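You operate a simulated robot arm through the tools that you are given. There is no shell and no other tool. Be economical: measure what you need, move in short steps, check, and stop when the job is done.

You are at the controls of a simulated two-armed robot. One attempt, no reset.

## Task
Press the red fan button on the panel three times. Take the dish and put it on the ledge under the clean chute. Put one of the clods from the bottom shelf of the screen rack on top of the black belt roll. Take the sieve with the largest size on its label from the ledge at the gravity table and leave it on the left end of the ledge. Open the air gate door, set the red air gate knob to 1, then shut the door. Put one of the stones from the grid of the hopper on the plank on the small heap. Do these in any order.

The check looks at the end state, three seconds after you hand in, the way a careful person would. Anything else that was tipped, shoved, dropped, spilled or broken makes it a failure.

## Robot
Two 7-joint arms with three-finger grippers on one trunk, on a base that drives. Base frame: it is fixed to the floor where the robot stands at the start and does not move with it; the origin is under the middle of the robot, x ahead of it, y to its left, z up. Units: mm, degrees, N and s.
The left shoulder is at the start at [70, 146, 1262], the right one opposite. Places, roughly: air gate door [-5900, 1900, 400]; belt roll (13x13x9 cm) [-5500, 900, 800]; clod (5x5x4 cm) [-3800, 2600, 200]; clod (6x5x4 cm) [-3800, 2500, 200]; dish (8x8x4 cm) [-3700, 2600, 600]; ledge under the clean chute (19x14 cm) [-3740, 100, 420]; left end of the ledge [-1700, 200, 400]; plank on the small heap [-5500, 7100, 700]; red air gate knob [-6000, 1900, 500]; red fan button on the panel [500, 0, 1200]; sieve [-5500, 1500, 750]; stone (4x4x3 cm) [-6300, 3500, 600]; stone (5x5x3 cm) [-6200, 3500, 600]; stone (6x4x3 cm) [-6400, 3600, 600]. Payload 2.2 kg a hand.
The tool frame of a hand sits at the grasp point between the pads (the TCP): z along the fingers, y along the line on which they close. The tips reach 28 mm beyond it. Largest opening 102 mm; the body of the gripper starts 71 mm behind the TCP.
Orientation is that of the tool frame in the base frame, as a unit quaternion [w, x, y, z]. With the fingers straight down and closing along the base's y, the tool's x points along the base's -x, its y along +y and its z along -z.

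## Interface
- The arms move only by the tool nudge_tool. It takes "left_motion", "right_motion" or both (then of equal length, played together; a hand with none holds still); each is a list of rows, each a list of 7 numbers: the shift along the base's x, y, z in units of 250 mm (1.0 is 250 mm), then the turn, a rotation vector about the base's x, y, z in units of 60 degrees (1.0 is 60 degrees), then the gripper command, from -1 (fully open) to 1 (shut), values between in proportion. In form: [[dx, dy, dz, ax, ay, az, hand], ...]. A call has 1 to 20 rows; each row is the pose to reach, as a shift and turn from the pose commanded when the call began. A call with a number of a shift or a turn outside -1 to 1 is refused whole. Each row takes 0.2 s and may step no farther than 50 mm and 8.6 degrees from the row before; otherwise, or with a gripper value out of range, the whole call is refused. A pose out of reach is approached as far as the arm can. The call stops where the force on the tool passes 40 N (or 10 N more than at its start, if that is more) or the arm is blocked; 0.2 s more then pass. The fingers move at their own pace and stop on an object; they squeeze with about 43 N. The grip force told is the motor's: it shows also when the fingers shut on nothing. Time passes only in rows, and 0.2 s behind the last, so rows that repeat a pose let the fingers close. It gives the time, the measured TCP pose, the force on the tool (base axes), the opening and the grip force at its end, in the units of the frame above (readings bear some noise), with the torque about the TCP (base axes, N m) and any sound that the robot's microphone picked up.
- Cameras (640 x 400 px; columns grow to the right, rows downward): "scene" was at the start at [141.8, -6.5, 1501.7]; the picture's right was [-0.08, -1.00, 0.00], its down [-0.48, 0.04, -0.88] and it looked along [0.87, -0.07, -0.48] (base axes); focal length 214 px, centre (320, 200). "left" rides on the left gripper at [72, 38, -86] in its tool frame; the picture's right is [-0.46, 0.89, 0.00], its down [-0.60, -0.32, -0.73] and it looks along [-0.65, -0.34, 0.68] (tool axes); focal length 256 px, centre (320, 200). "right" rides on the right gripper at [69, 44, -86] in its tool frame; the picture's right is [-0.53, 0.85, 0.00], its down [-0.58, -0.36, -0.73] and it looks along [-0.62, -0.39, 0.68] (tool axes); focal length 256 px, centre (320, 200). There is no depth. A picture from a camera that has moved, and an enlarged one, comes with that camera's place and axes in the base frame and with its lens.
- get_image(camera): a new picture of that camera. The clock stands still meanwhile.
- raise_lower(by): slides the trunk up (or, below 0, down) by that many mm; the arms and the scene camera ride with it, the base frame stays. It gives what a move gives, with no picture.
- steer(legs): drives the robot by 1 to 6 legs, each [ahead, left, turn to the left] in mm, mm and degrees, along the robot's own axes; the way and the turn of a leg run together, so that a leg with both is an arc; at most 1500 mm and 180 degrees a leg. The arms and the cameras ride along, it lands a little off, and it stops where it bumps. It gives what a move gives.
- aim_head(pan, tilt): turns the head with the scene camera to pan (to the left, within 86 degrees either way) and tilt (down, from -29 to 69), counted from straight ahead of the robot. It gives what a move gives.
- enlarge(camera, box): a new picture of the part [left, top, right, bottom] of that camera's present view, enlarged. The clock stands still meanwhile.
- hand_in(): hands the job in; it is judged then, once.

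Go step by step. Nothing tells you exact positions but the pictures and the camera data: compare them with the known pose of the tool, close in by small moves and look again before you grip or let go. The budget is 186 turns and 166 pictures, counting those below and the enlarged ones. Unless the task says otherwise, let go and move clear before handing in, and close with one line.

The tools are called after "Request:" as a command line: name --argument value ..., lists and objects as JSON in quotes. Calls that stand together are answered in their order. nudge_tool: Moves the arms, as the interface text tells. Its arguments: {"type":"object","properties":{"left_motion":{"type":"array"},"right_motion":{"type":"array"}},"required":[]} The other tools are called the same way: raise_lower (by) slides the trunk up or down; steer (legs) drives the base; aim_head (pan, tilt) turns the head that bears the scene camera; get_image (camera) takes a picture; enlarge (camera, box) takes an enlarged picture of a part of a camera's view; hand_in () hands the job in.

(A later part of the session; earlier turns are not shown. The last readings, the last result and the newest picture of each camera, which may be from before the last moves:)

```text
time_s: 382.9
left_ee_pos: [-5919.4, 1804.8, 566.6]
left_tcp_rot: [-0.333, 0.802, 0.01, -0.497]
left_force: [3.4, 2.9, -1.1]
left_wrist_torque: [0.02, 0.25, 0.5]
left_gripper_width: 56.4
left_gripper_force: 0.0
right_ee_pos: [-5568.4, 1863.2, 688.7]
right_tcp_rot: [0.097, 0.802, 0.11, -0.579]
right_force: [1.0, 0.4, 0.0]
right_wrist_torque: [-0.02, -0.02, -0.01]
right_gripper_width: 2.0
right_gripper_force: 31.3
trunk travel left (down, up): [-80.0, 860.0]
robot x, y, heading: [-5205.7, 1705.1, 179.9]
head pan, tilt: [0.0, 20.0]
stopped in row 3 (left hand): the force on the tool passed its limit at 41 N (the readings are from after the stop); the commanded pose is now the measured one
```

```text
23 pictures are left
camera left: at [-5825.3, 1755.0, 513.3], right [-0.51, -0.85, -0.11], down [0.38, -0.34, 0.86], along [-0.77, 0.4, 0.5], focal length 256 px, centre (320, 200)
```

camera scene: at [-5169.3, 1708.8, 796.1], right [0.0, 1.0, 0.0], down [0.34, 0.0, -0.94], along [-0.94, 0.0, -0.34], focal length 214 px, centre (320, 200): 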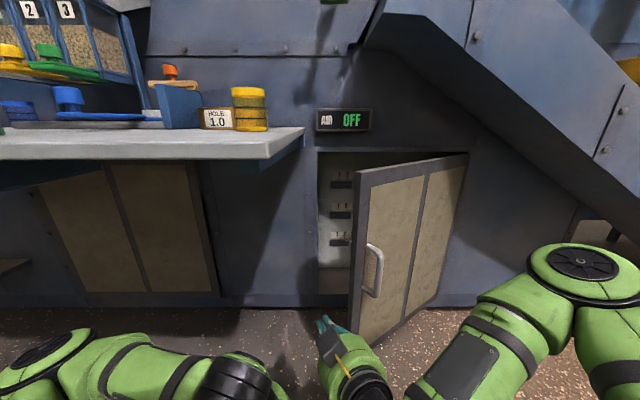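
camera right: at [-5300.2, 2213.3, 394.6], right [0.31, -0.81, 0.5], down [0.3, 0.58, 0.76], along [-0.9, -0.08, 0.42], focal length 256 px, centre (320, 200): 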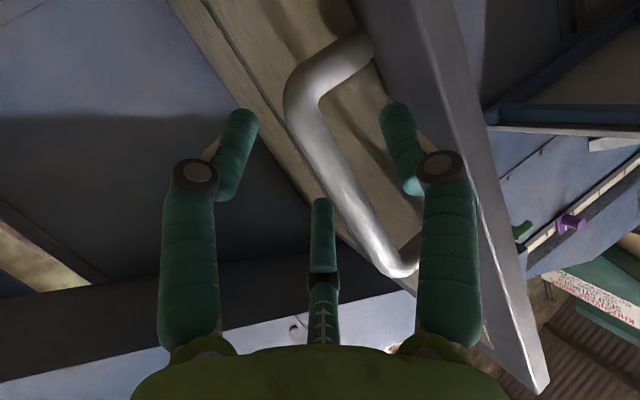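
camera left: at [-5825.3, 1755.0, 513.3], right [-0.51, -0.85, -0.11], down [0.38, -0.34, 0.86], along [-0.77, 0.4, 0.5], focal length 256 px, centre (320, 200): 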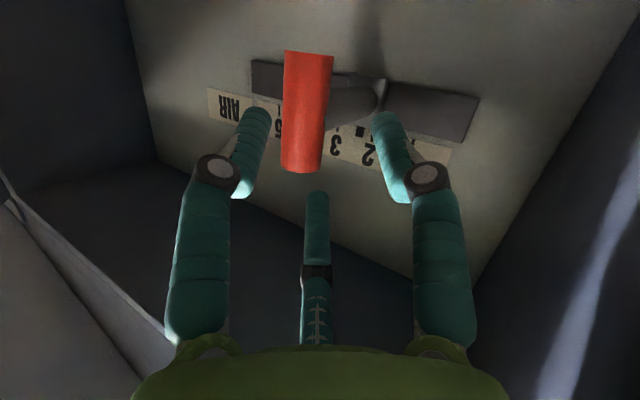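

The hand itself isn't touching the grip: my wrist is probably blocked by the table edge. I'll yaw the left hand about 18° straighter so the wrist swings away from the table, then continue pushing.

Request:
nudge_tool --left_motion '[[0, 0.02, 0, 0, 0, 0.08, -0.1], [-0.02, 0.03, 0, 0, 0, 0.16, -0.1], [-0.03, 0.03, 0, 0, 0, 0.24, -0.1], [-0.04, 0.03, 0, 0, 0, 0.32, -0.1], [-0.04, 0.0, 0, 0, 0, 0.34, -0.1], [-0.04, -0.04, 0, 0, 0, 0.34, -0.1], [-0.04, -0.08, 0, 0, 0, 0.34, -0.1], [-0.04, -0.12, 0, 0, 0, 0.34, -0.1], [-0.04, -0.15, 0, 0, 0, 0.34, -0.1], [-0.04, -0.15, 0, 0, 0, 0.34, -0.1]]'

Request:
get_image --camera "left"

```text
time_s: 385.1
left_ee_pos: [-5929.0, 1769.3, 566.8]
left_tcp_rot: [-0.24, 0.787, 0.15, -0.548]
left_force: [2.3, 11.7, 1.5]
left_wrist_torque: [0.32, -0.07, -0.22]
left_gripper_width: 62.7
left_gripper_force: 5.0
right_ee_pos: [-5569.1, 1863.9, 687.9]
right_tcp_rot: [0.097, 0.802, 0.11, -0.58]
right_force: [0.0, -0.3, -0.1]
right_wrist_torque: [0.02, -0.03, 0.0]
right_gripper_width: 2.1
right_gripper_force: 31.3
trunk travel left (down, up): [-80.0, 860.0]
robot x, y, heading: [-5199.7, 1712.9, 179.6]
head pan, tilt: [0.0, 20.0]
```

```text
22 pictures are left
camera left: at [-5823.5, 1754.2, 513.1], right [-0.19, -0.98, -0.11], down [0.48, -0.19, 0.86], along [-0.86, 0.11, 0.5], focal length 256 px, centre (320, 200)
```

left: 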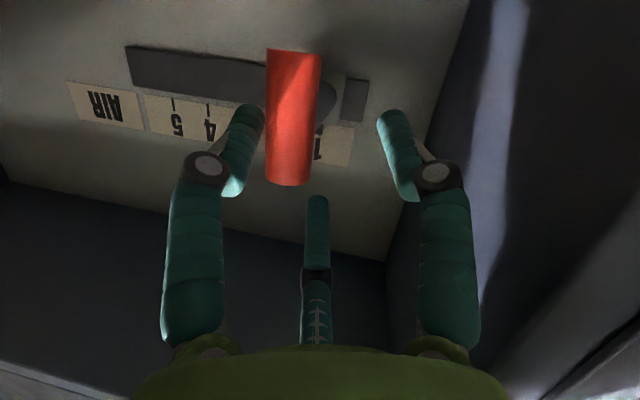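

The grip is now close to 1. I'll zoom in to read the pointer.

Request:
enlarge --camera "left" --box '[230, 50, 390, 190]'

```text
2.86 times, centred on (310, 120) of left
camera zoom: at [-5823.5, 1754.2, 513.1], right [-0.19, -0.98, -0.11], down [0.48, -0.19, 0.86], along [-0.86, 0.11, 0.5], focal length 731 px, centre (349, 429)
```

zoom: 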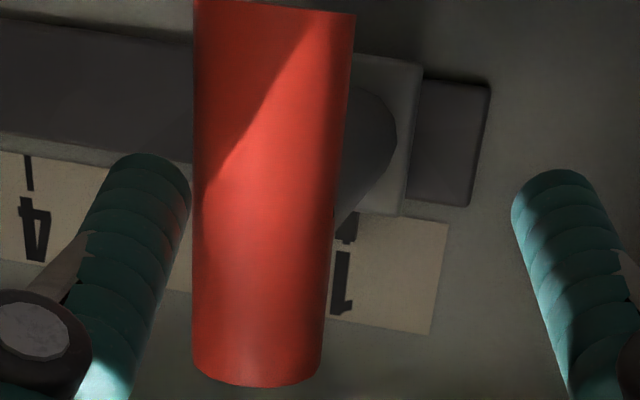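

The pointer reads 1. I'll ease off the grip and withdraw the left hand the way it came.

Request:
nudge_tool --left_motion '[[0, 0.025, 0, 0, 0, 0, -0.1], [0.07, 0.025, 0, 0, 0, 0, -0.1], [0.14, 0.025, 0, 0, 0, 0, -0.1], [0.21, 0.025, 0, 0, 0, 0, -0.1], [0.3, 0.02, -0.03, 0, 0, 0, -0.1], [0.42, 0.0, -0.07, 0, 0, 0, -0.1], [0.54, -0.04, -0.1, 0, 0, 0, -0.1], [0.66, -0.08, -0.14, 0, 0, 0, 0.5], [0.78, -0.1, -0.17, 0, 0, 0, 1]]'

Request:
steer --legs '[[-250, 0, 0]]'

Request:
get_image --camera "scene"

```text
time_s: 387.1
left_ee_pos: [-5734.5, 1737.0, 524.8]
left_tcp_rot: [-0.237, 0.787, 0.154, -0.549]
left_force: [0.2, -0.1, 0.7]
left_wrist_torque: [-0.02, -0.02, 0.0]
left_gripper_width: 2.0
left_gripper_force: 31.6
right_ee_pos: [-5570.2, 1862.5, 689.7]
right_tcp_rot: [0.097, 0.802, 0.111, -0.579]
right_force: [0.2, -0.1, -0.1]
right_wrist_torque: [-0.02, 0.01, -0.01]
right_gripper_width: 1.7
right_gripper_force: 31.7
trunk travel left (down, up): [-80.0, 860.0]
robot x, y, heading: [-5207.1, 1708.6, 179.4]
head pan, tilt: [0.0, 20.0]
```

```text
time_s: 389.0
left_ee_pos: [-5486.0, 1735.8, 524.1]
left_tcp_rot: [-0.239, 0.787, 0.151, -0.548]
left_force: [0.0, -0.1, -0.6]
left_wrist_torque: [0.02, 0.03, -0.02]
left_gripper_width: 2.3
left_gripper_force: 31.4
right_ee_pos: [-5321.4, 1861.1, 689.0]
right_tcp_rot: [0.096, 0.803, 0.109, -0.578]
right_force: [0.1, 0.5, 0.2]
right_wrist_torque: [0.05, 0.0, -0.02]
right_gripper_width: 2.2
right_gripper_force: 31.3
trunk travel left (down, up): [-80.0, 860.0]
robot x, y, heading: [-4956.6, 1705.0, 179.3]
head pan, tilt: [0.0, 20.0]
```

```text
20 pictures are left
camera scene: at [-5099.1, 1709.3, 796.1], right [0.01, 1.0, 0.0], down [0.34, 0.0, -0.94], along [-0.94, 0.01, -0.34], focal length 214 px, centre (320, 200)
```

scene: 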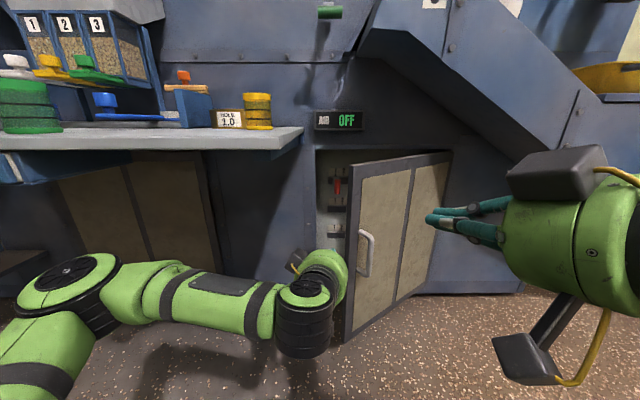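

The red slider reads 1 from here too. To shut the door I'll line the left fist up with its outer face near the free edge and push it closed by driving forward in short legs.

Request:
steer --legs '[[0, -115, 0], [120, 0, 0]]'

Request:
steer --legs '[[60, 0, 0]]'

Request:
steer --legs '[[60, 0, 0]]'

Request:
steer --legs '[[60, 0, 0]]'

Request:
steer --legs '[[50, 0, 0]]'

Request:
steer --legs '[[40, 0, 0]]'

Request:
get_image --camera "scene"

```text
time_s: 391.0
left_ee_pos: [-5605.0, 1855.6, 524.5]
left_tcp_rot: [-0.239, 0.787, 0.152, -0.548]
left_force: [-0.6, 0.2, -0.3]
left_wrist_torque: [0.01, 0.01, -0.03]
left_gripper_width: 1.9
left_gripper_force: 31.3
right_ee_pos: [-5439.8, 1980.2, 688.4]
right_tcp_rot: [0.095, 0.802, 0.108, -0.579]
right_force: [0.1, 0.7, -0.1]
right_wrist_torque: [0.01, 0.0, 0.01]
right_gripper_width: 2.0
right_gripper_force: 31.3
trunk travel left (down, up): [-80.0, 860.0]
robot x, y, heading: [-5071.5, 1828.0, 179.5]
head pan, tilt: [0.0, 20.0]
```

```text
time_s: 392.0
left_ee_pos: [-5664.8, 1856.6, 524.4]
left_tcp_rot: [-0.239, 0.787, 0.151, -0.548]
left_force: [-1.3, -0.2, 0.1]
left_wrist_torque: [0.03, 0.03, 0.0]
left_gripper_width: 2.1
left_gripper_force: 31.6
right_ee_pos: [-5498.8, 1980.0, 689.1]
right_tcp_rot: [0.096, 0.802, 0.109, -0.579]
right_force: [-0.1, 0.7, 0.3]
right_wrist_torque: [0.02, 0.02, -0.04]
right_gripper_width: 2.1
right_gripper_force: 31.3
trunk travel left (down, up): [-80.0, 860.0]
robot x, y, heading: [-5139.0, 1828.7, 179.5]
head pan, tilt: [0.0, 20.0]
```

```text
time_s: 393.0
left_ee_pos: [-5724.9, 1857.2, 524.3]
left_tcp_rot: [-0.239, 0.787, 0.152, -0.548]
left_force: [0.7, 0.0, 0.1]
left_wrist_torque: [-0.02, 0.0, -0.01]
left_gripper_width: 2.1
left_gripper_force: 31.6
right_ee_pos: [-5558.4, 1980.6, 687.6]
right_tcp_rot: [0.095, 0.803, 0.108, -0.579]
right_force: [0.1, -0.5, -0.3]
right_wrist_torque: [-0.05, -0.04, 0.01]
right_gripper_width: 2.3
right_gripper_force: 31.1
trunk travel left (down, up): [-80.0, 860.0]
robot x, y, heading: [-5195.3, 1823.4, 179.5]
head pan, tilt: [0.0, 20.0]
```

```text
time_s: 393.9
left_ee_pos: [-5784.0, 1859.0, 524.7]
left_tcp_rot: [-0.24, 0.787, 0.151, -0.547]
left_force: [-0.3, 0.5, 0.2]
left_wrist_torque: [0.0, -0.02, 0.01]
left_gripper_width: 2.3
left_gripper_force: 32.0
right_ee_pos: [-5617.2, 1982.1, 688.4]
right_tcp_rot: [0.096, 0.802, 0.109, -0.58]
right_force: [0.0, -0.2, -0.4]
right_wrist_torque: [0.02, -0.01, 0.0]
right_gripper_width: 2.2
right_gripper_force: 31.2
trunk travel left (down, up): [-80.0, 860.0]
robot x, y, heading: [-5253.6, 1826.2, 179.3]
head pan, tilt: [0.0, 20.0]
```

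```text
time_s: 394.9
left_ee_pos: [-5827.6, 1860.0, 521.4]
left_tcp_rot: [-0.24, 0.789, 0.148, -0.546]
left_force: [0.0, -0.5, 1.2]
left_wrist_torque: [-0.02, -0.05, 0.0]
left_gripper_width: 2.2
left_gripper_force: 31.5
right_ee_pos: [-5666.2, 1983.0, 689.2]
right_tcp_rot: [0.096, 0.802, 0.108, -0.579]
right_force: [0.1, 0.7, -0.2]
right_wrist_torque: [0.01, 0.01, 0.0]
right_gripper_width: 2.3
right_gripper_force: 31.2
trunk travel left (down, up): [-80.0, 860.0]
robot x, y, heading: [-5302.3, 1827.7, 179.0]
head pan, tilt: [0.0, 20.0]
stopped in leg 1: the force on the tool passed its limit at 56 N (the readings are from after the stop); the commanded pose is now the measured one
```

```text
time_s: 395.7
left_ee_pos: [-5826.7, 1863.4, 522.3]
left_tcp_rot: [-0.242, 0.792, 0.141, -0.542]
left_force: [7.1, -1.4, 2.5]
left_wrist_torque: [0.09, 0.06, 0.05]
left_gripper_width: 2.2
left_gripper_force: 31.5
right_ee_pos: [-5670.7, 1982.0, 689.1]
right_tcp_rot: [0.096, 0.803, 0.109, -0.578]
right_force: [0.6, 0.3, -0.3]
right_wrist_torque: [0.03, 0.02, 0.02]
right_gripper_width: 2.1
right_gripper_force: 31.4
trunk travel left (down, up): [-80.0, 860.0]
robot x, y, heading: [-5309.3, 1827.7, 179.2]
head pan, tilt: [0.0, 20.0]
stopped in leg 1: the force on the tool passed its limit at 72 N (the readings are from after the stop); the commanded pose is now the measured one
```

```text
19 pictures are left
camera scene: at [-5449.9, 1830.4, 796.2], right [0.01, 1.0, 0.0], down [0.34, 0.0, -0.94], along [-0.94, 0.01, -0.34], focal length 214 px, centre (320, 200)
```

scene: 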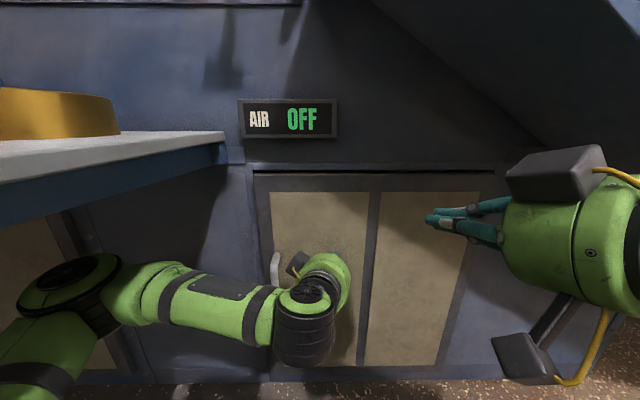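

The door is shut flush. Last task: the stones. I'll back off, turn toward +y, and look for the hopper.

Request:
steer --legs '[[-360, 0, 0], [0, 0, -89]]'

Request:
aim_head --pan 15 --tilt 10

Request:
get_image --camera "scene"

```text
time_s: 401.8
left_ee_pos: [-4920.0, 2344.0, 521.3]
left_tcp_rot: [-0.553, 0.664, -0.456, -0.214]
left_force: [-0.6, 0.5, -1.1]
left_wrist_torque: [0.03, 0.04, 0.0]
left_gripper_width: 2.2
left_gripper_force: 31.4
right_ee_pos: [-4798.6, 2188.0, 688.7]
right_tcp_rot: [-0.34, 0.646, -0.488, -0.479]
right_force: [-0.4, 0.0, 1.0]
right_wrist_torque: [0.03, 0.01, 0.01]
right_gripper_width: 2.1
right_gripper_force: 31.7
trunk travel left (down, up): [-80.0, 860.0]
robot x, y, heading: [-4952.6, 1821.1, 89.9]
head pan, tilt: [0.0, 20.0]
```

```text
time_s: 402.6
left_ee_pos: [-4919.3, 2343.6, 520.0]
left_tcp_rot: [-0.553, 0.663, -0.456, -0.215]
left_force: [0.4, 0.8, 0.1]
left_wrist_torque: [-0.02, 0.0, 0.03]
left_gripper_width: 1.9
left_gripper_force: 31.0
right_ee_pos: [-4797.9, 2188.0, 688.0]
right_tcp_rot: [-0.338, 0.647, -0.487, -0.479]
right_force: [0.3, -0.2, 0.0]
right_wrist_torque: [-0.01, -0.03, -0.07]
right_gripper_width: 2.2
right_gripper_force: 31.6
trunk travel left (down, up): [-80.0, 860.0]
robot x, y, heading: [-4948.1, 1821.0, 89.8]
head pan, tilt: [15.0, 10.0]
```

```text
18 pictures are left
camera scene: at [-4972.1, 1963.7, 812.3], right [0.97, 0.25, 0.0], down [0.04, -0.17, -0.98], along [-0.25, 0.95, -0.17], focal length 214 px, centre (320, 200)
```

scene: 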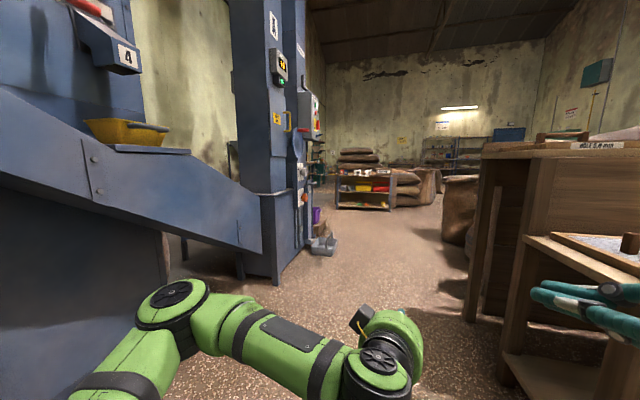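

The passage ahead is clear. I'll drive through past the elevator column to y≈4000 and look left for the hopper.

Request:
steer --legs '[[1100, 20, 0], [1100, 0, 0]]'

Request:
aim_head --pan 75 --tilt 15

Request:
get_image --camera "scene"

```text
time_s: 406.4
left_ee_pos: [-4927.8, 3096.5, 522.2]
left_tcp_rot: [-0.555, 0.66, -0.459, -0.212]
left_force: [-0.4, -0.5, -0.5]
left_wrist_torque: [0.04, 0.0, -0.02]
left_gripper_width: 2.2
left_gripper_force: 31.3
right_ee_pos: [-4802.7, 2934.2, 700.1]
right_tcp_rot: [-0.351, 0.634, -0.487, -0.488]
right_force: [-0.6, -0.9, -0.5]
right_wrist_torque: [0.0, -0.02, -0.02]
right_gripper_width: 2.3
right_gripper_force: 31.4
trunk travel left (down, up): [-80.0, 860.0]
robot x, y, heading: [-4960.6, 2575.9, 89.1]
head pan, tilt: [15.0, 10.0]
stopped in leg 1: the robot was blocked; the commanded pose is now the measured one
```

```text
time_s: 407.7
left_ee_pos: [-4926.9, 3095.4, 523.4]
left_tcp_rot: [-0.556, 0.66, -0.458, -0.214]
left_force: [0.3, 0.4, -0.4]
left_wrist_torque: [-0.01, -0.03, 0.02]
left_gripper_width: 2.1
left_gripper_force: 31.8
right_ee_pos: [-4803.1, 2933.2, 699.4]
right_tcp_rot: [-0.35, 0.634, -0.487, -0.488]
right_force: [0.0, -1.6, 0.7]
right_wrist_torque: [-0.02, 0.04, 0.05]
right_gripper_width: 2.2
right_gripper_force: 31.2
trunk travel left (down, up): [-80.0, 860.0]
robot x, y, heading: [-4960.3, 2578.6, 89.3]
head pan, tilt: [75.0, 15.0]
```

```text
17 pictures are left
camera scene: at [-5050.9, 2648.9, 804.7], right [0.27, 0.96, 0.01], down [0.25, -0.06, -0.97], along [-0.93, 0.27, -0.26], focal length 214 px, centre (320, 200)
```

scene: 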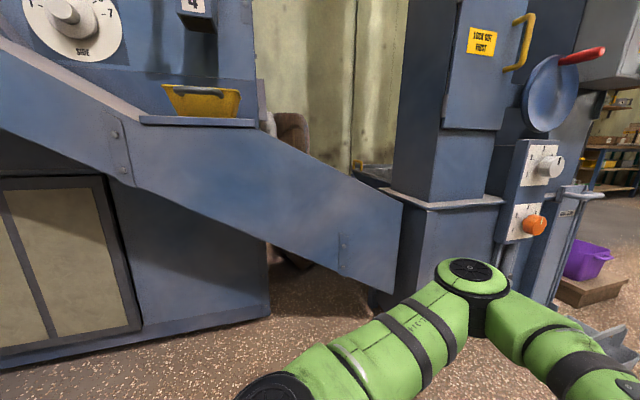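

The right arm touched the rack side, while there is plenty of room on the left. I'll sidestep left 220 mm and continue.

Request:
steer --legs '[[-30, 60, 0], [0, 170, 0], [1000, 0, 0], [450, 0, 0]]'

Request:
get_image --camera "scene"

```text
time_s: 412.6
left_ee_pos: [-5129.6, 3648.5, 522.1]
left_tcp_rot: [-0.557, 0.654, -0.469, -0.205]
left_force: [-0.4, -0.2, -0.4]
left_wrist_torque: [-0.01, 0.0, -0.01]
left_gripper_width: 1.9
left_gripper_force: 31.5
right_ee_pos: [-5015.8, 3493.7, 693.7]
right_tcp_rot: [-0.348, 0.634, -0.491, -0.486]
right_force: [0.7, 0.1, 0.2]
right_wrist_torque: [-0.03, 0.03, 0.03]
right_gripper_width: 2.4
right_gripper_force: 31.2
trunk travel left (down, up): [-80.0, 860.0]
robot x, y, heading: [-5176.8, 3136.2, 89.0]
head pan, tilt: [75.0, 15.0]
stopped in leg 3: the robot was blocked; the commanded pose is now the measured one
```

```text
16 pictures are left
camera scene: at [-5265.1, 3211.5, 804.5], right [0.28, 0.96, 0.0], down [0.25, -0.07, -0.97], along [-0.93, 0.27, -0.26], focal length 214 px, centre (320, 200)
```

scene: 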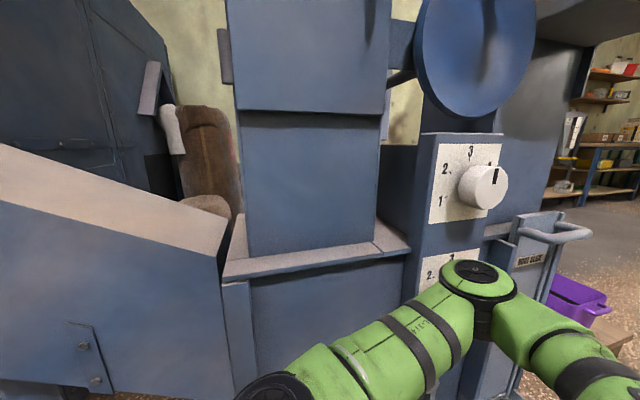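

The left elbow reached the elevator column's panel. I'll back off, shift right to the middle, and go on.

Request:
steer --legs '[[-50, 0, 0], [0, -150, 0], [950, 0, 0]]'

Request:
get_image --camera "scene"

```text
time_s: 417.1
left_ee_pos: [-4971.4, 4090.2, 521.1]
left_tcp_rot: [-0.557, 0.654, -0.469, -0.204]
left_force: [1.3, 0.4, -0.2]
left_wrist_torque: [-0.03, 0.01, 0.04]
left_gripper_width: 2.1
left_gripper_force: 31.2
right_ee_pos: [-4859.8, 3935.8, 695.3]
right_tcp_rot: [-0.349, 0.633, -0.492, -0.485]
right_force: [-0.6, 0.4, 0.7]
right_wrist_torque: [-0.02, 0.01, 0.02]
right_gripper_width: 2.0
right_gripper_force: 31.0
trunk travel left (down, up): [-80.0, 860.0]
robot x, y, heading: [-5023.8, 3577.9, 88.9]
head pan, tilt: [75.0, 15.0]
stopped in leg 3: the robot was blocked; the commanded pose is now the measured one
```

```text
15 pictures are left
camera scene: at [-5107.7, 3653.3, 804.2], right [0.28, 0.96, 0.0], down [0.25, -0.07, -0.97], along [-0.93, 0.27, -0.26], focal length 214 px, centre (320, 200)
```

scene: 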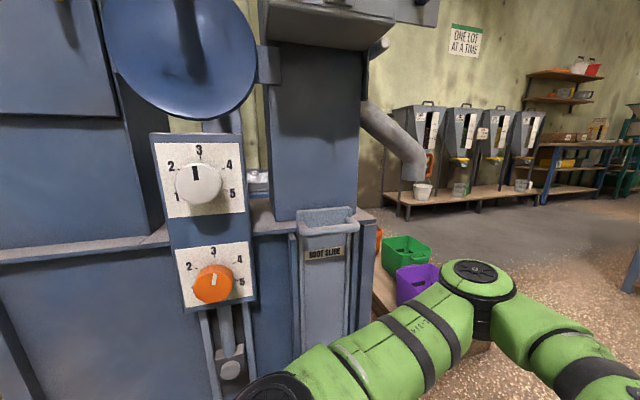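

The column dials look unchanged, and the hopper grid seems to be behind the column near [-6300, 3600, 610], approached from the +y side. I'll shift a little, move on to y≈4200, and look back at it.

Request:
steer --legs '[[-40, 0, 0], [0, 140, 0], [750, 0, 0]]'

Request:
raise_lower --by 300

Request:
aim_head --pan 86 --tilt 20

Request:
get_image --camera "scene"

```text
time_s: 418.6
left_ee_pos: [-5006.5, 4050.2, 520.7]
left_tcp_rot: [-0.557, 0.654, -0.47, -0.203]
left_force: [0.9, 0.0, -0.6]
left_wrist_torque: [-0.01, 0.02, -0.01]
left_gripper_width: 2.0
left_gripper_force: 31.4
right_ee_pos: [-4894.2, 3892.4, 694.5]
right_tcp_rot: [-0.351, 0.632, -0.492, -0.485]
right_force: [0.2, -0.2, -0.3]
right_wrist_torque: [0.0, -0.02, 0.0]
right_gripper_width: 2.0
right_gripper_force: 31.3
trunk travel left (down, up): [-80.0, 860.0]
robot x, y, heading: [-5057.1, 3536.7, 88.8]
head pan, tilt: [75.0, 15.0]
stopped in leg 2: the robot was blocked; the commanded pose is now the measured one
```

```text
time_s: 421.6
left_ee_pos: [-5009.6, 4050.2, 820.4]
left_tcp_rot: [-0.557, 0.653, -0.47, -0.204]
left_force: [0.4, 0.3, 0.3]
left_wrist_torque: [-0.02, -0.01, 0.01]
left_gripper_width: 2.0
left_gripper_force: 31.4
right_ee_pos: [-4895.8, 3893.9, 996.4]
right_tcp_rot: [-0.35, 0.633, -0.492, -0.484]
right_force: [0.7, -0.4, -0.7]
right_wrist_torque: [0.01, -0.02, -0.01]
right_gripper_width: 2.1
right_gripper_force: 31.3
trunk travel left (down, up): [-380.0, 560.0]
robot x, y, heading: [-5058.4, 3529.6, 88.4]
head pan, tilt: [75.0, 15.0]
```

```text
time_s: 422.3
left_ee_pos: [-5008.8, 4050.1, 821.1]
left_tcp_rot: [-0.556, 0.655, -0.469, -0.204]
left_force: [-0.9, 0.2, -0.2]
left_wrist_torque: [0.03, 0.0, 0.0]
left_gripper_width: 1.9
left_gripper_force: 30.9
right_ee_pos: [-4895.8, 3893.3, 994.9]
right_tcp_rot: [-0.349, 0.634, -0.491, -0.484]
right_force: [0.1, 0.4, 0.0]
right_wrist_torque: [0.02, 0.01, -0.01]
right_gripper_width: 2.1
right_gripper_force: 32.0
trunk travel left (down, up): [-380.0, 560.0]
robot x, y, heading: [-5059.3, 3535.8, 88.5]
head pan, tilt: [85.9, 20.0]
```

```text
14 pictures are left
camera scene: at [-5149.2, 3595.2, 1096.1], right [0.1, 1.0, 0.0], down [0.34, -0.03, -0.94], along [-0.94, 0.09, -0.34], focal length 214 px, centre (320, 200)
```

scene: 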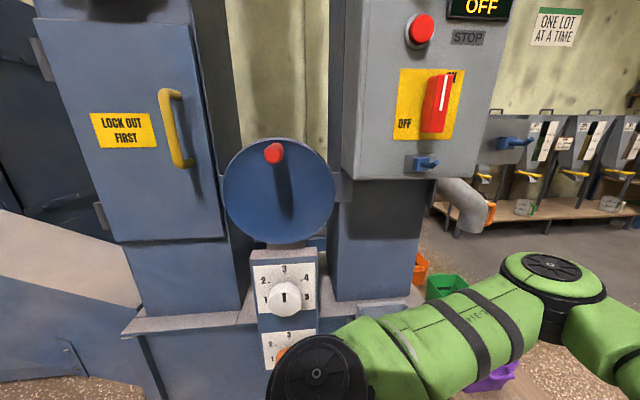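

My left elbow was catching on things here. I'll move right, clear of the column and bins, and go on to y≈4700 before looking back toward the hopper.

Request:
steer --legs '[[-60, -60, 0], [0, -170, 0], [1200, 0, 0]]'

Request:
aim_head --pan 86 --tilt 15

Request:
steer --legs '[[0, 0, 40]]'

Request:
get_image --camera "scene"

```text
time_s: 430.2
left_ee_pos: [-4732.2, 5196.9, 820.7]
left_tcp_rot: [-0.559, 0.649, -0.476, -0.199]
left_force: [0.5, -0.3, -0.4]
left_wrist_torque: [-0.04, 0.03, 0.0]
left_gripper_width: 2.2
left_gripper_force: 31.2
right_ee_pos: [-4621.0, 5037.8, 995.7]
right_tcp_rot: [-0.354, 0.629, -0.498, -0.481]
right_force: [-0.7, 0.3, 0.0]
right_wrist_torque: [-0.02, 0.0, -0.03]
right_gripper_width: 2.3
right_gripper_force: 31.5
trunk travel left (down, up): [-380.0, 560.0]
robot x, y, heading: [-4791.0, 4683.2, 87.4]
head pan, tilt: [85.9, 20.0]
```

```text
time_s: 430.8
left_ee_pos: [-4731.0, 5197.2, 820.6]
left_tcp_rot: [-0.559, 0.649, -0.477, -0.198]
left_force: [0.0, 0.1, -0.4]
left_wrist_torque: [0.01, 0.01, 0.01]
left_gripper_width: 2.2
left_gripper_force: 31.6
right_ee_pos: [-4621.8, 5037.5, 995.1]
right_tcp_rot: [-0.354, 0.629, -0.498, -0.48]
right_force: [-0.4, 0.0, 0.0]
right_wrist_torque: [0.02, -0.01, 0.04]
right_gripper_width: 2.1
right_gripper_force: 31.2
trunk travel left (down, up): [-380.0, 560.0]
robot x, y, heading: [-4792.0, 4682.8, 87.5]
head pan, tilt: [85.9, 15.0]
```

```text
time_s: 433.1
left_ee_pos: [-5076.6, 5114.0, 820.6]
left_tcp_rot: [-0.456, 0.773, -0.224, -0.379]
left_force: [-0.2, 0.1, -0.2]
left_wrist_torque: [0.01, -0.02, 0.02]
left_gripper_width: 2.0
left_gripper_force: 31.9
right_ee_pos: [-4890.7, 5062.6, 995.5]
right_tcp_rot: [-0.167, 0.762, -0.251, -0.573]
right_force: [0.5, -0.3, 0.7]
right_wrist_torque: [0.0, 0.02, 0.03]
right_gripper_width: 2.1
right_gripper_force: 31.5
trunk travel left (down, up): [-380.0, 560.0]
robot x, y, heading: [-4787.9, 4687.3, 127.6]
head pan, tilt: [85.9, 15.0]
```

```text
13 pictures are left
camera scene: at [-4898.1, 4671.8, 1104.2], right [-0.55, 0.83, 0.0], down [0.22, 0.14, -0.97], along [-0.81, -0.53, -0.26], focal length 214 px, centre (320, 200)
```

scene: 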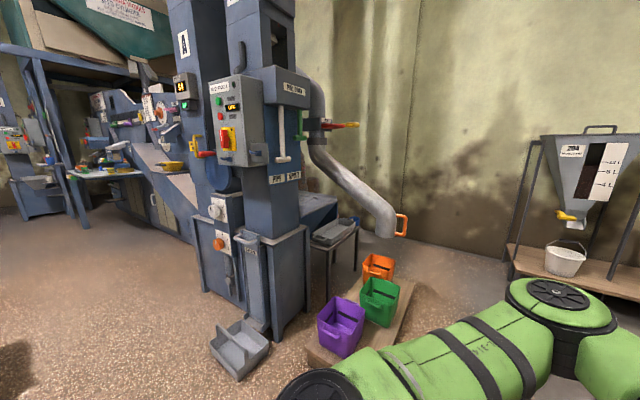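

I can see the hopper's stand to the right of the elevator column, behind the bin platform. I'll zoom in to find the grid and stones.

Request:
enlarge --camera "scene" --box '[280, 170, 400, 290]'

```text
3.33 times, centred on (340, 230) of scene
camera zoom: at [-4898.1, 4671.8, 1104.2], right [-0.55, 0.83, 0.0], down [0.22, 0.14, -0.97], along [-0.81, -0.53, -0.26], focal length 715 px, centre (253, 100)
```

zoom: 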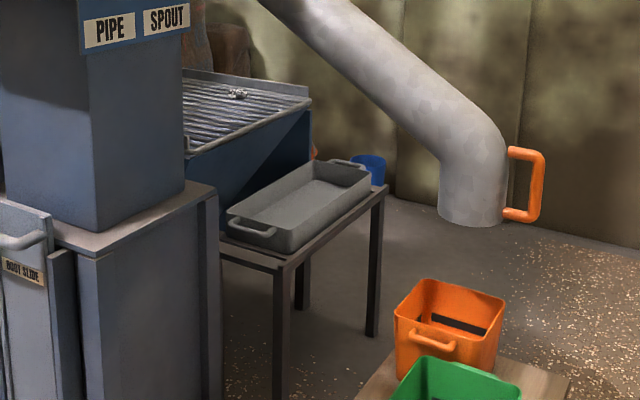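

The grid with the stones sits behind the column near [-6400, 3570, 610] with a tray stand in front. The open floor on its west side is reachable past the platform, so I'll face +x, back along y≈4840 to x≈-7050, then strafe down to it.

Request:
steer --legs '[[0, 0, -127.6], [-1130, 160, 0], [-1080, 0, 0]]'

Request:
aim_head --pan -60 --tilt 30

Request:
get_image --camera "scene"

```text
time_s: 442.1
left_ee_pos: [-4899.7, 4739.9, 820.8]
left_tcp_rot: [0.542, -0.146, 0.792, -0.239]
left_force: [0.1, -0.3, 0.4]
left_wrist_torque: [0.01, 0.0, -0.01]
left_gripper_width: 2.3
left_gripper_force: 31.3
right_ee_pos: [-5051.6, 4621.0, 996.1]
right_tcp_rot: [0.588, -0.116, 0.793, 0.107]
right_force: [-0.2, 1.0, 0.8]
right_wrist_torque: [-0.01, 0.01, -0.04]
right_gripper_width: 2.3
right_gripper_force: 31.3
trunk travel left (down, up): [-380.0, 560.0]
robot x, y, heading: [-5416.7, 4770.2, 0.6]
head pan, tilt: [85.9, 15.0]
stopped in leg 2: the robot was blocked; the commanded pose is now the measured one
```

```text
time_s: 444.4
left_ee_pos: [-4897.6, 4740.9, 820.4]
left_tcp_rot: [0.543, -0.145, 0.792, -0.239]
left_force: [-0.8, 0.4, -0.3]
left_wrist_torque: [0.0, 0.01, -0.03]
left_gripper_width: 2.0
left_gripper_force: 31.2
right_ee_pos: [-5051.8, 4621.8, 995.8]
right_tcp_rot: [0.587, -0.115, 0.794, 0.107]
right_force: [0.1, 0.1, -0.2]
right_wrist_torque: [0.0, 0.02, 0.0]
right_gripper_width: 2.3
right_gripper_force: 30.6
trunk travel left (down, up): [-380.0, 560.0]
robot x, y, heading: [-5414.8, 4768.2, 0.7]
head pan, tilt: [-60.0, 30.0]
```

```text
11 pictures are left
camera scene: at [-5318.2, 4693.9, 1080.1], right [-0.86, -0.51, 0.0], down [-0.26, 0.43, -0.87], along [0.44, -0.74, -0.5], focal length 214 px, centre (320, 200)
```

scene: 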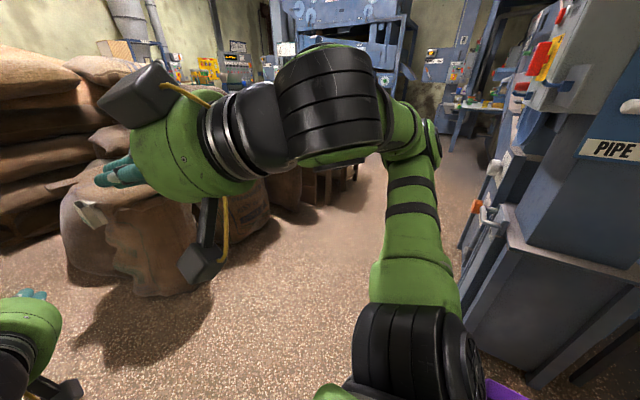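

Something low, probably the platform corner, stopped the base. I'll shift 230 mm further +y and back along again.

Request:
steer --legs '[[40, 0, 0], [0, 230, 0], [-1200, 0, 0]]'

Request:
steer --legs '[[-350, -60, 0]]'

Request:
aim_head --pan -75 --tilt 30

Request:
get_image --camera "scene"

```text
time_s: 452.4
left_ee_pos: [-6071.1, 4952.6, 820.4]
left_tcp_rot: [0.543, -0.146, 0.792, -0.238]
left_force: [-0.2, 0.4, 1.0]
left_wrist_torque: [0.02, -0.02, 0.03]
left_gripper_width: 2.2
left_gripper_force: 31.9
right_ee_pos: [-6224.8, 4833.5, 995.0]
right_tcp_rot: [0.588, -0.115, 0.794, 0.106]
right_force: [0.7, 0.9, -0.4]
right_wrist_torque: [0.0, 0.01, 0.01]
right_gripper_width: 2.1
right_gripper_force: 31.3
trunk travel left (down, up): [-380.0, 560.0]
robot x, y, heading: [-6592.7, 4978.4, 1.0]
head pan, tilt: [-60.0, 30.0]
stopped in leg 3: the robot was blocked; the commanded pose is now the measured one
```

```text
time_s: 453.1
left_ee_pos: [-6071.8, 4951.8, 819.6]
left_tcp_rot: [0.542, -0.145, 0.792, -0.239]
left_force: [0.2, 0.3, -0.5]
left_wrist_torque: [-0.02, 0.01, -0.02]
left_gripper_width: 1.8
left_gripper_force: 31.7
right_ee_pos: [-6224.5, 4833.8, 995.5]
right_tcp_rot: [0.589, -0.115, 0.793, 0.106]
right_force: [0.1, -0.7, 1.0]
right_wrist_torque: [0.02, 0.02, -0.01]
right_gripper_width: 1.9
right_gripper_force: 31.1
trunk travel left (down, up): [-380.0, 560.0]
robot x, y, heading: [-6588.9, 4981.1, 0.7]
head pan, tilt: [-60.0, 30.0]
stopped in leg 1: the robot was blocked; the commanded pose is now the measured one
```

```text
time_s: 453.9
left_ee_pos: [-6071.4, 4952.0, 819.7]
left_tcp_rot: [0.543, -0.146, 0.792, -0.239]
left_force: [0.2, 0.0, -0.4]
left_wrist_torque: [-0.01, 0.03, -0.01]
left_gripper_width: 2.0
left_gripper_force: 31.0
right_ee_pos: [-6225.0, 4832.4, 995.9]
right_tcp_rot: [0.588, -0.116, 0.794, 0.107]
right_force: [0.0, 0.3, 0.3]
right_wrist_torque: [0.01, 0.02, -0.03]
right_gripper_width: 2.0
right_gripper_force: 31.6
trunk travel left (down, up): [-380.0, 560.0]
robot x, y, heading: [-6589.0, 4983.1, 0.6]
head pan, tilt: [-75.0, 30.0]
```

```text
10 pictures are left
camera scene: at [-6512.9, 4895.7, 1080.0], right [-0.96, -0.27, 0.0], down [-0.14, 0.48, -0.87], along [0.24, -0.83, -0.5], focal length 214 px, centre (320, 200)
```

scene: 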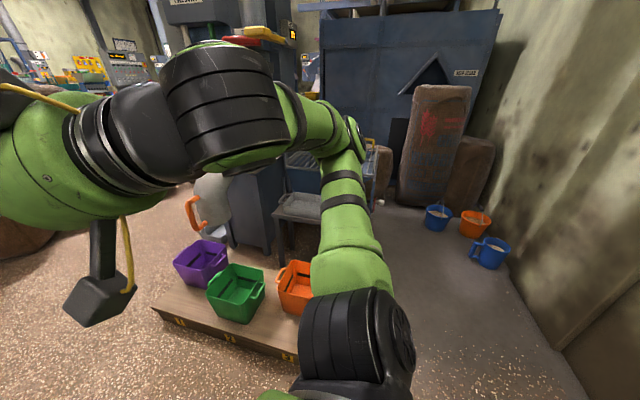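

I see the way: a free lane between the bin platform and the west wall. I'll first pitch both hands down and tuck them in, then strafe down to the hopper's west side.

Request:
nudge_tool --left_motion '[[-0.1, 0, 0.02, 0, 0.12, 0, 1], [-0.2, 0, 0.04, 0, 0.24, 0, 1], [-0.3, 0, 0.06, 0, 0.36, 0, 1], [-0.4, 0, 0.08, 0, 0.48, 0, 1], [-0.5, 0, 0.1, 0, 0.6, 0, 1], [-0.6, 0, 0.12, 0, 0.72, 0, 1], [-0.7, 0, 0.14, 0, 0.84, 0, 1], [-0.78, 0, 0.16, 0, 0.96, 0, 1]]' --right_motion '[[0, 0, 0, -0.039, 0.117, 0, 1], [0, 0, 0, -0.078, 0.234, 0, 1], [0, 0, 0, -0.117, 0.351, 0, 1], [0, 0, 0, -0.156, 0.468, 0, 0.6], [0, 0, 0, -0.195, 0.585, 0, 0.2], [0, 0, 0, -0.234, 0.702, 0, -0.2], [0, 0, 0, -0.273, 0.819, 0, -0.2], [0, 0, 0, -0.318, 0.94, 0, -0.2]]'

Request:
steer --legs '[[0, -180, 0], [-250, -350, 0], [0, -820, 0]]'

Request:
aim_head --pan 0 --tilt 35

Request:
get_image --camera "scene"

```text
time_s: 455.7
left_ee_pos: [-6268.9, 4952.3, 862.1]
left_tcp_rot: [0.092, -0.243, 0.956, -0.138]
left_force: [0.3, 0.0, 0.3]
left_wrist_torque: [-0.03, 0.0, -0.02]
left_gripper_width: 2.2
left_gripper_force: 31.2
right_ee_pos: [-6223.5, 4832.9, 995.6]
right_tcp_rot: [0.119, -0.144, 0.982, 0.02]
right_force: [0.8, -0.2, 0.2]
right_wrist_torque: [0.0, 0.04, 0.0]
right_gripper_width: 61.3
right_gripper_force: 0.0
trunk travel left (down, up): [-380.0, 560.0]
robot x, y, heading: [-6587.5, 4980.4, 0.6]
head pan, tilt: [-75.0, 30.0]
```

```text
time_s: 463.0
left_ee_pos: [-6495.3, 3638.1, 862.2]
left_tcp_rot: [0.094, -0.246, 0.955, -0.138]
left_force: [-0.6, -0.7, -0.5]
left_wrist_torque: [0.02, 0.0, 0.04]
left_gripper_width: 2.0
left_gripper_force: 31.1
right_ee_pos: [-6451.3, 3520.2, 995.9]
right_tcp_rot: [0.119, -0.148, 0.982, 0.022]
right_force: [0.0, -0.7, -0.5]
right_wrist_torque: [0.01, -0.01, 0.0]
right_gripper_width: 60.9
right_gripper_force: 0.0
trunk travel left (down, up): [-380.0, 560.0]
robot x, y, heading: [-6810.7, 3667.6, 0.8]
head pan, tilt: [-75.0, 30.0]
stopped in leg 3: the robot was blocked; the commanded pose is now the measured one
```

```text
time_s: 464.5
left_ee_pos: [-6495.1, 3640.5, 861.6]
left_tcp_rot: [0.094, -0.246, 0.954, -0.14]
left_force: [0.6, -0.1, 0.5]
left_wrist_torque: [0.0, -0.02, -0.01]
left_gripper_width: 1.9
left_gripper_force: 31.3
right_ee_pos: [-6450.8, 3521.3, 995.3]
right_tcp_rot: [0.119, -0.147, 0.982, 0.021]
right_force: [-0.4, -0.6, -0.1]
right_wrist_torque: [0.04, 0.01, 0.02]
right_gripper_width: 61.1
right_gripper_force: 0.1
trunk travel left (down, up): [-380.0, 560.0]
robot x, y, heading: [-6810.8, 3670.4, 1.1]
head pan, tilt: [0.0, 35.0]
```

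```text
9 pictures are left
camera scene: at [-6676.9, 3670.9, 1072.3], right [0.02, -1.0, 0.0], down [-0.57, -0.01, -0.82], along [0.82, 0.02, -0.57], focal length 214 px, centre (320, 200)
```

scene: 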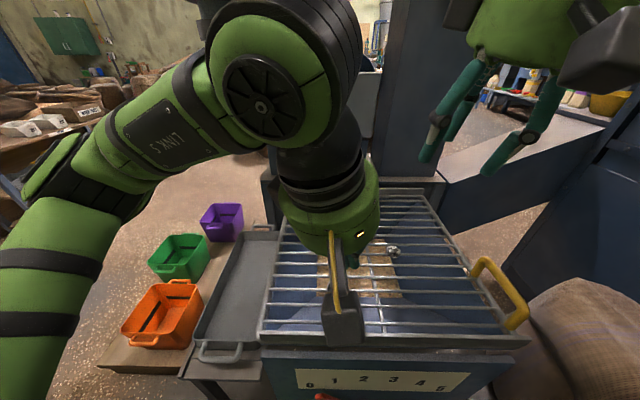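

The grid is right in front of me, with a stone at about [-6265, 3479, 615]. I'll bring the right hand over it.

Request:
nudge_tool --right_motion '[[0.1, -0.03, 0, 0, 0, 0, -0.2], [0.22, -0.06, -0.1, 0, 0, 0, -0.2], [0.34, -0.1, -0.22, 0, 0, 0, -0.2], [0.46, -0.13, -0.34, 0, 0, 0, -0.2], [0.56, -0.16, -0.46, 0, 0, 0, -0.2], [0.64, -0.19, -0.6, 0, 0, 0, -0.2], [0.668, -0.192, -0.75, 0, 0, 0, -0.2], [0.668, -0.192, -0.92, 0, 0, 0, -0.2], [0.668, -0.192, -0.92, 0, 0, 0, -0.2]]'

Request:
get_image --camera "right"

```text
time_s: 466.5
left_ee_pos: [-6495.4, 3639.5, 861.5]
left_tcp_rot: [0.094, -0.245, 0.955, -0.14]
left_force: [0.1, -1.0, 0.2]
left_wrist_torque: [-0.03, 0.0, 0.02]
left_gripper_width: 2.3
left_gripper_force: 31.1
right_ee_pos: [-6283.6, 3472.7, 766.1]
right_tcp_rot: [0.119, -0.147, 0.982, 0.021]
right_force: [1.0, -0.6, 0.8]
right_wrist_torque: [0.01, 0.0, -0.02]
right_gripper_width: 61.3
right_gripper_force: 0.0
trunk travel left (down, up): [-380.0, 560.0]
robot x, y, heading: [-6812.6, 3667.2, 1.1]
head pan, tilt: [0.0, 35.0]
```

```text
8 pictures are left
camera right: at [-6379.5, 3489.3, 833.8], right [0.25, 0.96, 0.13], down [0.48, -0.24, 0.85], along [0.84, -0.15, -0.52], focal length 256 px, centre (320, 200)
```

right: 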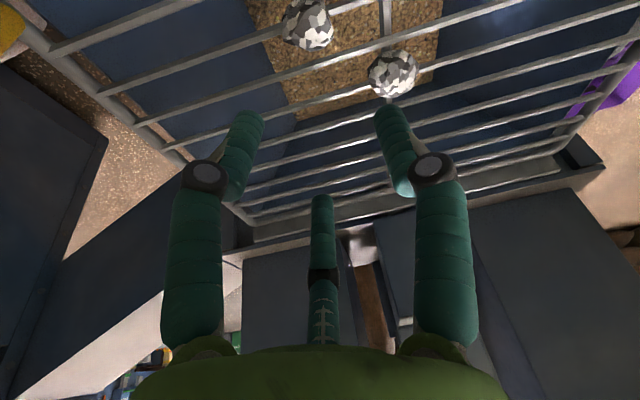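

Two stones are visible, and the nearer one is at about [-6276, 3482, 608]. I'll descend on it, close gradually, and check.

Request:
nudge_tool --right_motion '[[0.0, 0.025, -0.15, 0, 0, 0, -0.2], [0.0, 0.025, -0.3, 0, 0, 0, -0.2], [0.0, 0.025, -0.42, 0, 0, 0, -0.2], [0.0, 0.025, -0.5, 0, 0, 0, -0.2], [0.0, 0.025, -0.53, 0, 0, 0, -0.2], [0.0, 0.025, -0.53, 0, 0, 0, -0.2]]'

Request:
get_image --camera "right"

```text
time_s: 467.7
left_ee_pos: [-6497.4, 3640.2, 861.1]
left_tcp_rot: [0.095, -0.245, 0.955, -0.14]
left_force: [-0.2, 0.4, -0.5]
left_wrist_torque: [0.03, 0.01, 0.0]
left_gripper_width: 2.1
left_gripper_force: 31.2
right_ee_pos: [-6283.1, 3483.2, 643.4]
right_tcp_rot: [0.129, -0.15, 0.98, 0.028]
right_force: [-4.5, 0.7, 16.7]
right_wrist_torque: [0.23, 0.33, 0.12]
right_gripper_width: 76.4
right_gripper_force: 4.7
trunk travel left (down, up): [-380.0, 560.0]
robot x, y, heading: [-6816.4, 3666.2, 1.1]
head pan, tilt: [0.0, 35.0]
stopped in row 6 (right hand): the force on the tool passed its limit at 65 N (the readings are from after the stop); the commanded pose is now the measured one
```

```text
7 pictures are left
camera right: at [-6381.7, 3498.0, 709.7], right [0.24, 0.96, 0.15], down [0.46, -0.25, 0.85], along [0.85, -0.13, -0.5], focal length 256 px, centre (320, 200)
```

right: 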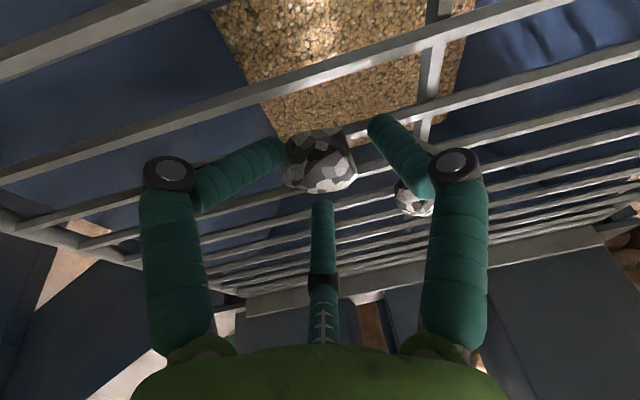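

The stone is centred between the fingers, but one tip is pressing a bar. I'll raise about 10 mm and close gradually.

Request:
nudge_tool --right_motion '[[0, 0, 0.035, 0, 0, 0, -0.2], [0, 0, 0.035, 0, 0, 0, -0.1], [0, 0, 0.035, 0, 0, 0, 0.0], [0, 0, 0.035, 0, 0, 0, 0.1], [0, 0, 0.035, 0, 0, 0, 0.2], [0, 0, 0.035, 0, 0, 0, 0.3], [0, 0, 0.035, 0, 0, 0, 0.4], [0, 0, 0.035, 0, 0, 0, 0.4]]'

Request:
nudge_tool --right_motion '[[0, 0, 0.05, 0, 0, 0, 0.5], [0, 0, 0.15, 0, 0, 0, 0.5], [0, 0, 0.3, 0, 0, 0, 0.5], [0, 0, 0.45, 0, 0, 0, 0.5], [0, 0, 0.6, 0, 0, 0, 0.5]]'

Request:
get_image --camera "right"

```text
time_s: 469.5
left_ee_pos: [-6495.6, 3640.0, 862.1]
left_tcp_rot: [0.095, -0.245, 0.955, -0.139]
left_force: [0.5, 1.0, -0.1]
left_wrist_torque: [-0.02, 0.0, 0.03]
left_gripper_width: 2.2
left_gripper_force: 31.9
right_ee_pos: [-6283.3, 3483.9, 649.5]
right_tcp_rot: [0.127, -0.149, 0.98, 0.026]
right_force: [-1.4, -1.3, 7.6]
right_wrist_torque: [-0.14, 0.1, 0.11]
right_gripper_width: 39.3
right_gripper_force: 42.6
trunk travel left (down, up): [-380.0, 560.0]
robot x, y, heading: [-6814.5, 3668.3, 1.2]
head pan, tilt: [0.0, 35.0]
```

```text
time_s: 470.7
left_ee_pos: [-6495.4, 3640.8, 861.8]
left_tcp_rot: [0.094, -0.246, 0.955, -0.139]
left_force: [-0.2, -0.4, 0.8]
left_wrist_torque: [0.01, -0.01, 0.0]
left_gripper_width: 2.1
left_gripper_force: 31.5
right_ee_pos: [-6283.9, 3484.1, 797.7]
right_tcp_rot: [0.126, -0.149, 0.98, 0.026]
right_force: [0.4, 0.2, -0.5]
right_wrist_torque: [-0.01, 0.02, -0.03]
right_gripper_width: 34.4
right_gripper_force: 42.9
trunk travel left (down, up): [-380.0, 560.0]
robot x, y, heading: [-6814.5, 3667.0, 0.9]
head pan, tilt: [0.0, 35.0]
```

```text
6 pictures are left
camera right: at [-6381.2, 3498.3, 864.6], right [0.24, 0.96, 0.15], down [0.47, -0.25, 0.85], along [0.85, -0.13, -0.51], focal length 256 px, centre (320, 200)
```

right: 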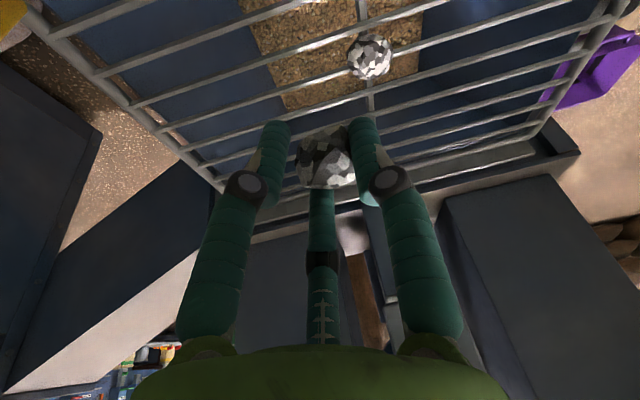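

The stone is held firmly at 34 mm and 43 N. I'll tuck it back, retrace the lane, and head toward the plank near [-5500, 7100].

Request:
nudge_tool --right_motion '[[0, 0, 0.15, 0, 0, 0, 0.5], [-0.08, 0.02, 0.28, 0, 0, 0, 0.5], [-0.18, 0.04, 0.4, 0, 0, 0, 0.5], [-0.28, 0.06, 0.5, 0, 0, 0, 0.5], [-0.4, 0.09, 0.6, 0, 0, 0, 0.5], [-0.52, 0.12, 0.7, 0, 0, 0, 0.5], [-0.66, 0.148, 0.78, 0, 0, 0, 0.5]]'

Request:
steer --legs '[[0, 820, 0], [250, 350, 0], [150, 350, 0], [0, 600, 0]]'

Request:
aim_head --pan 45 --tilt 20

Request:
get_image --camera "scene"

```text
time_s: 472.3
left_ee_pos: [-6496.5, 3639.5, 862.1]
left_tcp_rot: [0.095, -0.246, 0.954, -0.14]
left_force: [0.5, -0.3, 0.0]
left_wrist_torque: [0.0, -0.02, 0.03]
left_gripper_width: 2.1
left_gripper_force: 31.7
right_ee_pos: [-6449.2, 3523.0, 996.2]
right_tcp_rot: [0.126, -0.148, 0.981, 0.025]
right_force: [-1.7, 0.6, -0.4]
right_wrist_torque: [-0.02, -0.01, 0.04]
right_gripper_width: 34.4
right_gripper_force: 43.1
trunk travel left (down, up): [-380.0, 560.0]
robot x, y, heading: [-6812.9, 3669.4, 1.1]
head pan, tilt: [0.0, 35.0]
```

```text
time_s: 483.9
left_ee_pos: [-6133.1, 5764.5, 860.6]
left_tcp_rot: [0.094, -0.242, 0.956, -0.14]
left_force: [-0.8, 0.6, -0.1]
left_wrist_torque: [-0.01, 0.01, -0.01]
left_gripper_width: 1.8
left_gripper_force: 31.4
right_ee_pos: [-6086.5, 5646.8, 996.7]
right_tcp_rot: [0.125, -0.144, 0.981, 0.025]
right_force: [0.5, -0.6, -0.7]
right_wrist_torque: [0.0, 0.0, -0.01]
right_gripper_width: 31.7
right_gripper_force: 42.9
trunk travel left (down, up): [-380.0, 560.0]
robot x, y, heading: [-6453.6, 5791.7, 0.8]
head pan, tilt: [0.0, 35.0]
```

```text
time_s: 485.0
left_ee_pos: [-6132.3, 5763.7, 861.9]
left_tcp_rot: [0.094, -0.242, 0.956, -0.14]
left_force: [-0.2, 0.5, -0.3]
left_wrist_torque: [0.01, 0.01, -0.02]
left_gripper_width: 2.1
left_gripper_force: 30.9
right_ee_pos: [-6086.3, 5645.8, 997.0]
right_tcp_rot: [0.126, -0.145, 0.981, 0.027]
right_force: [-0.7, 0.5, -1.6]
right_wrist_torque: [0.01, -0.01, 0.0]
right_gripper_width: 31.6
right_gripper_force: 43.1
trunk travel left (down, up): [-380.0, 560.0]
robot x, y, heading: [-6453.7, 5796.9, 0.7]
head pan, tilt: [45.0, 20.0]
```

```text
5 pictures are left
camera scene: at [-6336.0, 5862.3, 1096.1], right [0.71, -0.7, 0.0], down [-0.24, -0.24, -0.94], along [0.66, 0.67, -0.34], focal length 214 px, centre (320, 200)
```

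scene: 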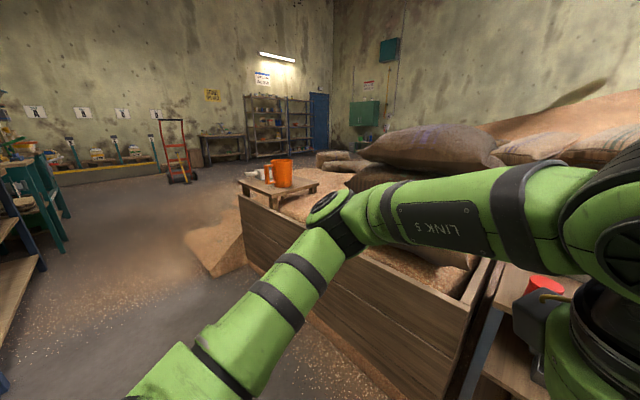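

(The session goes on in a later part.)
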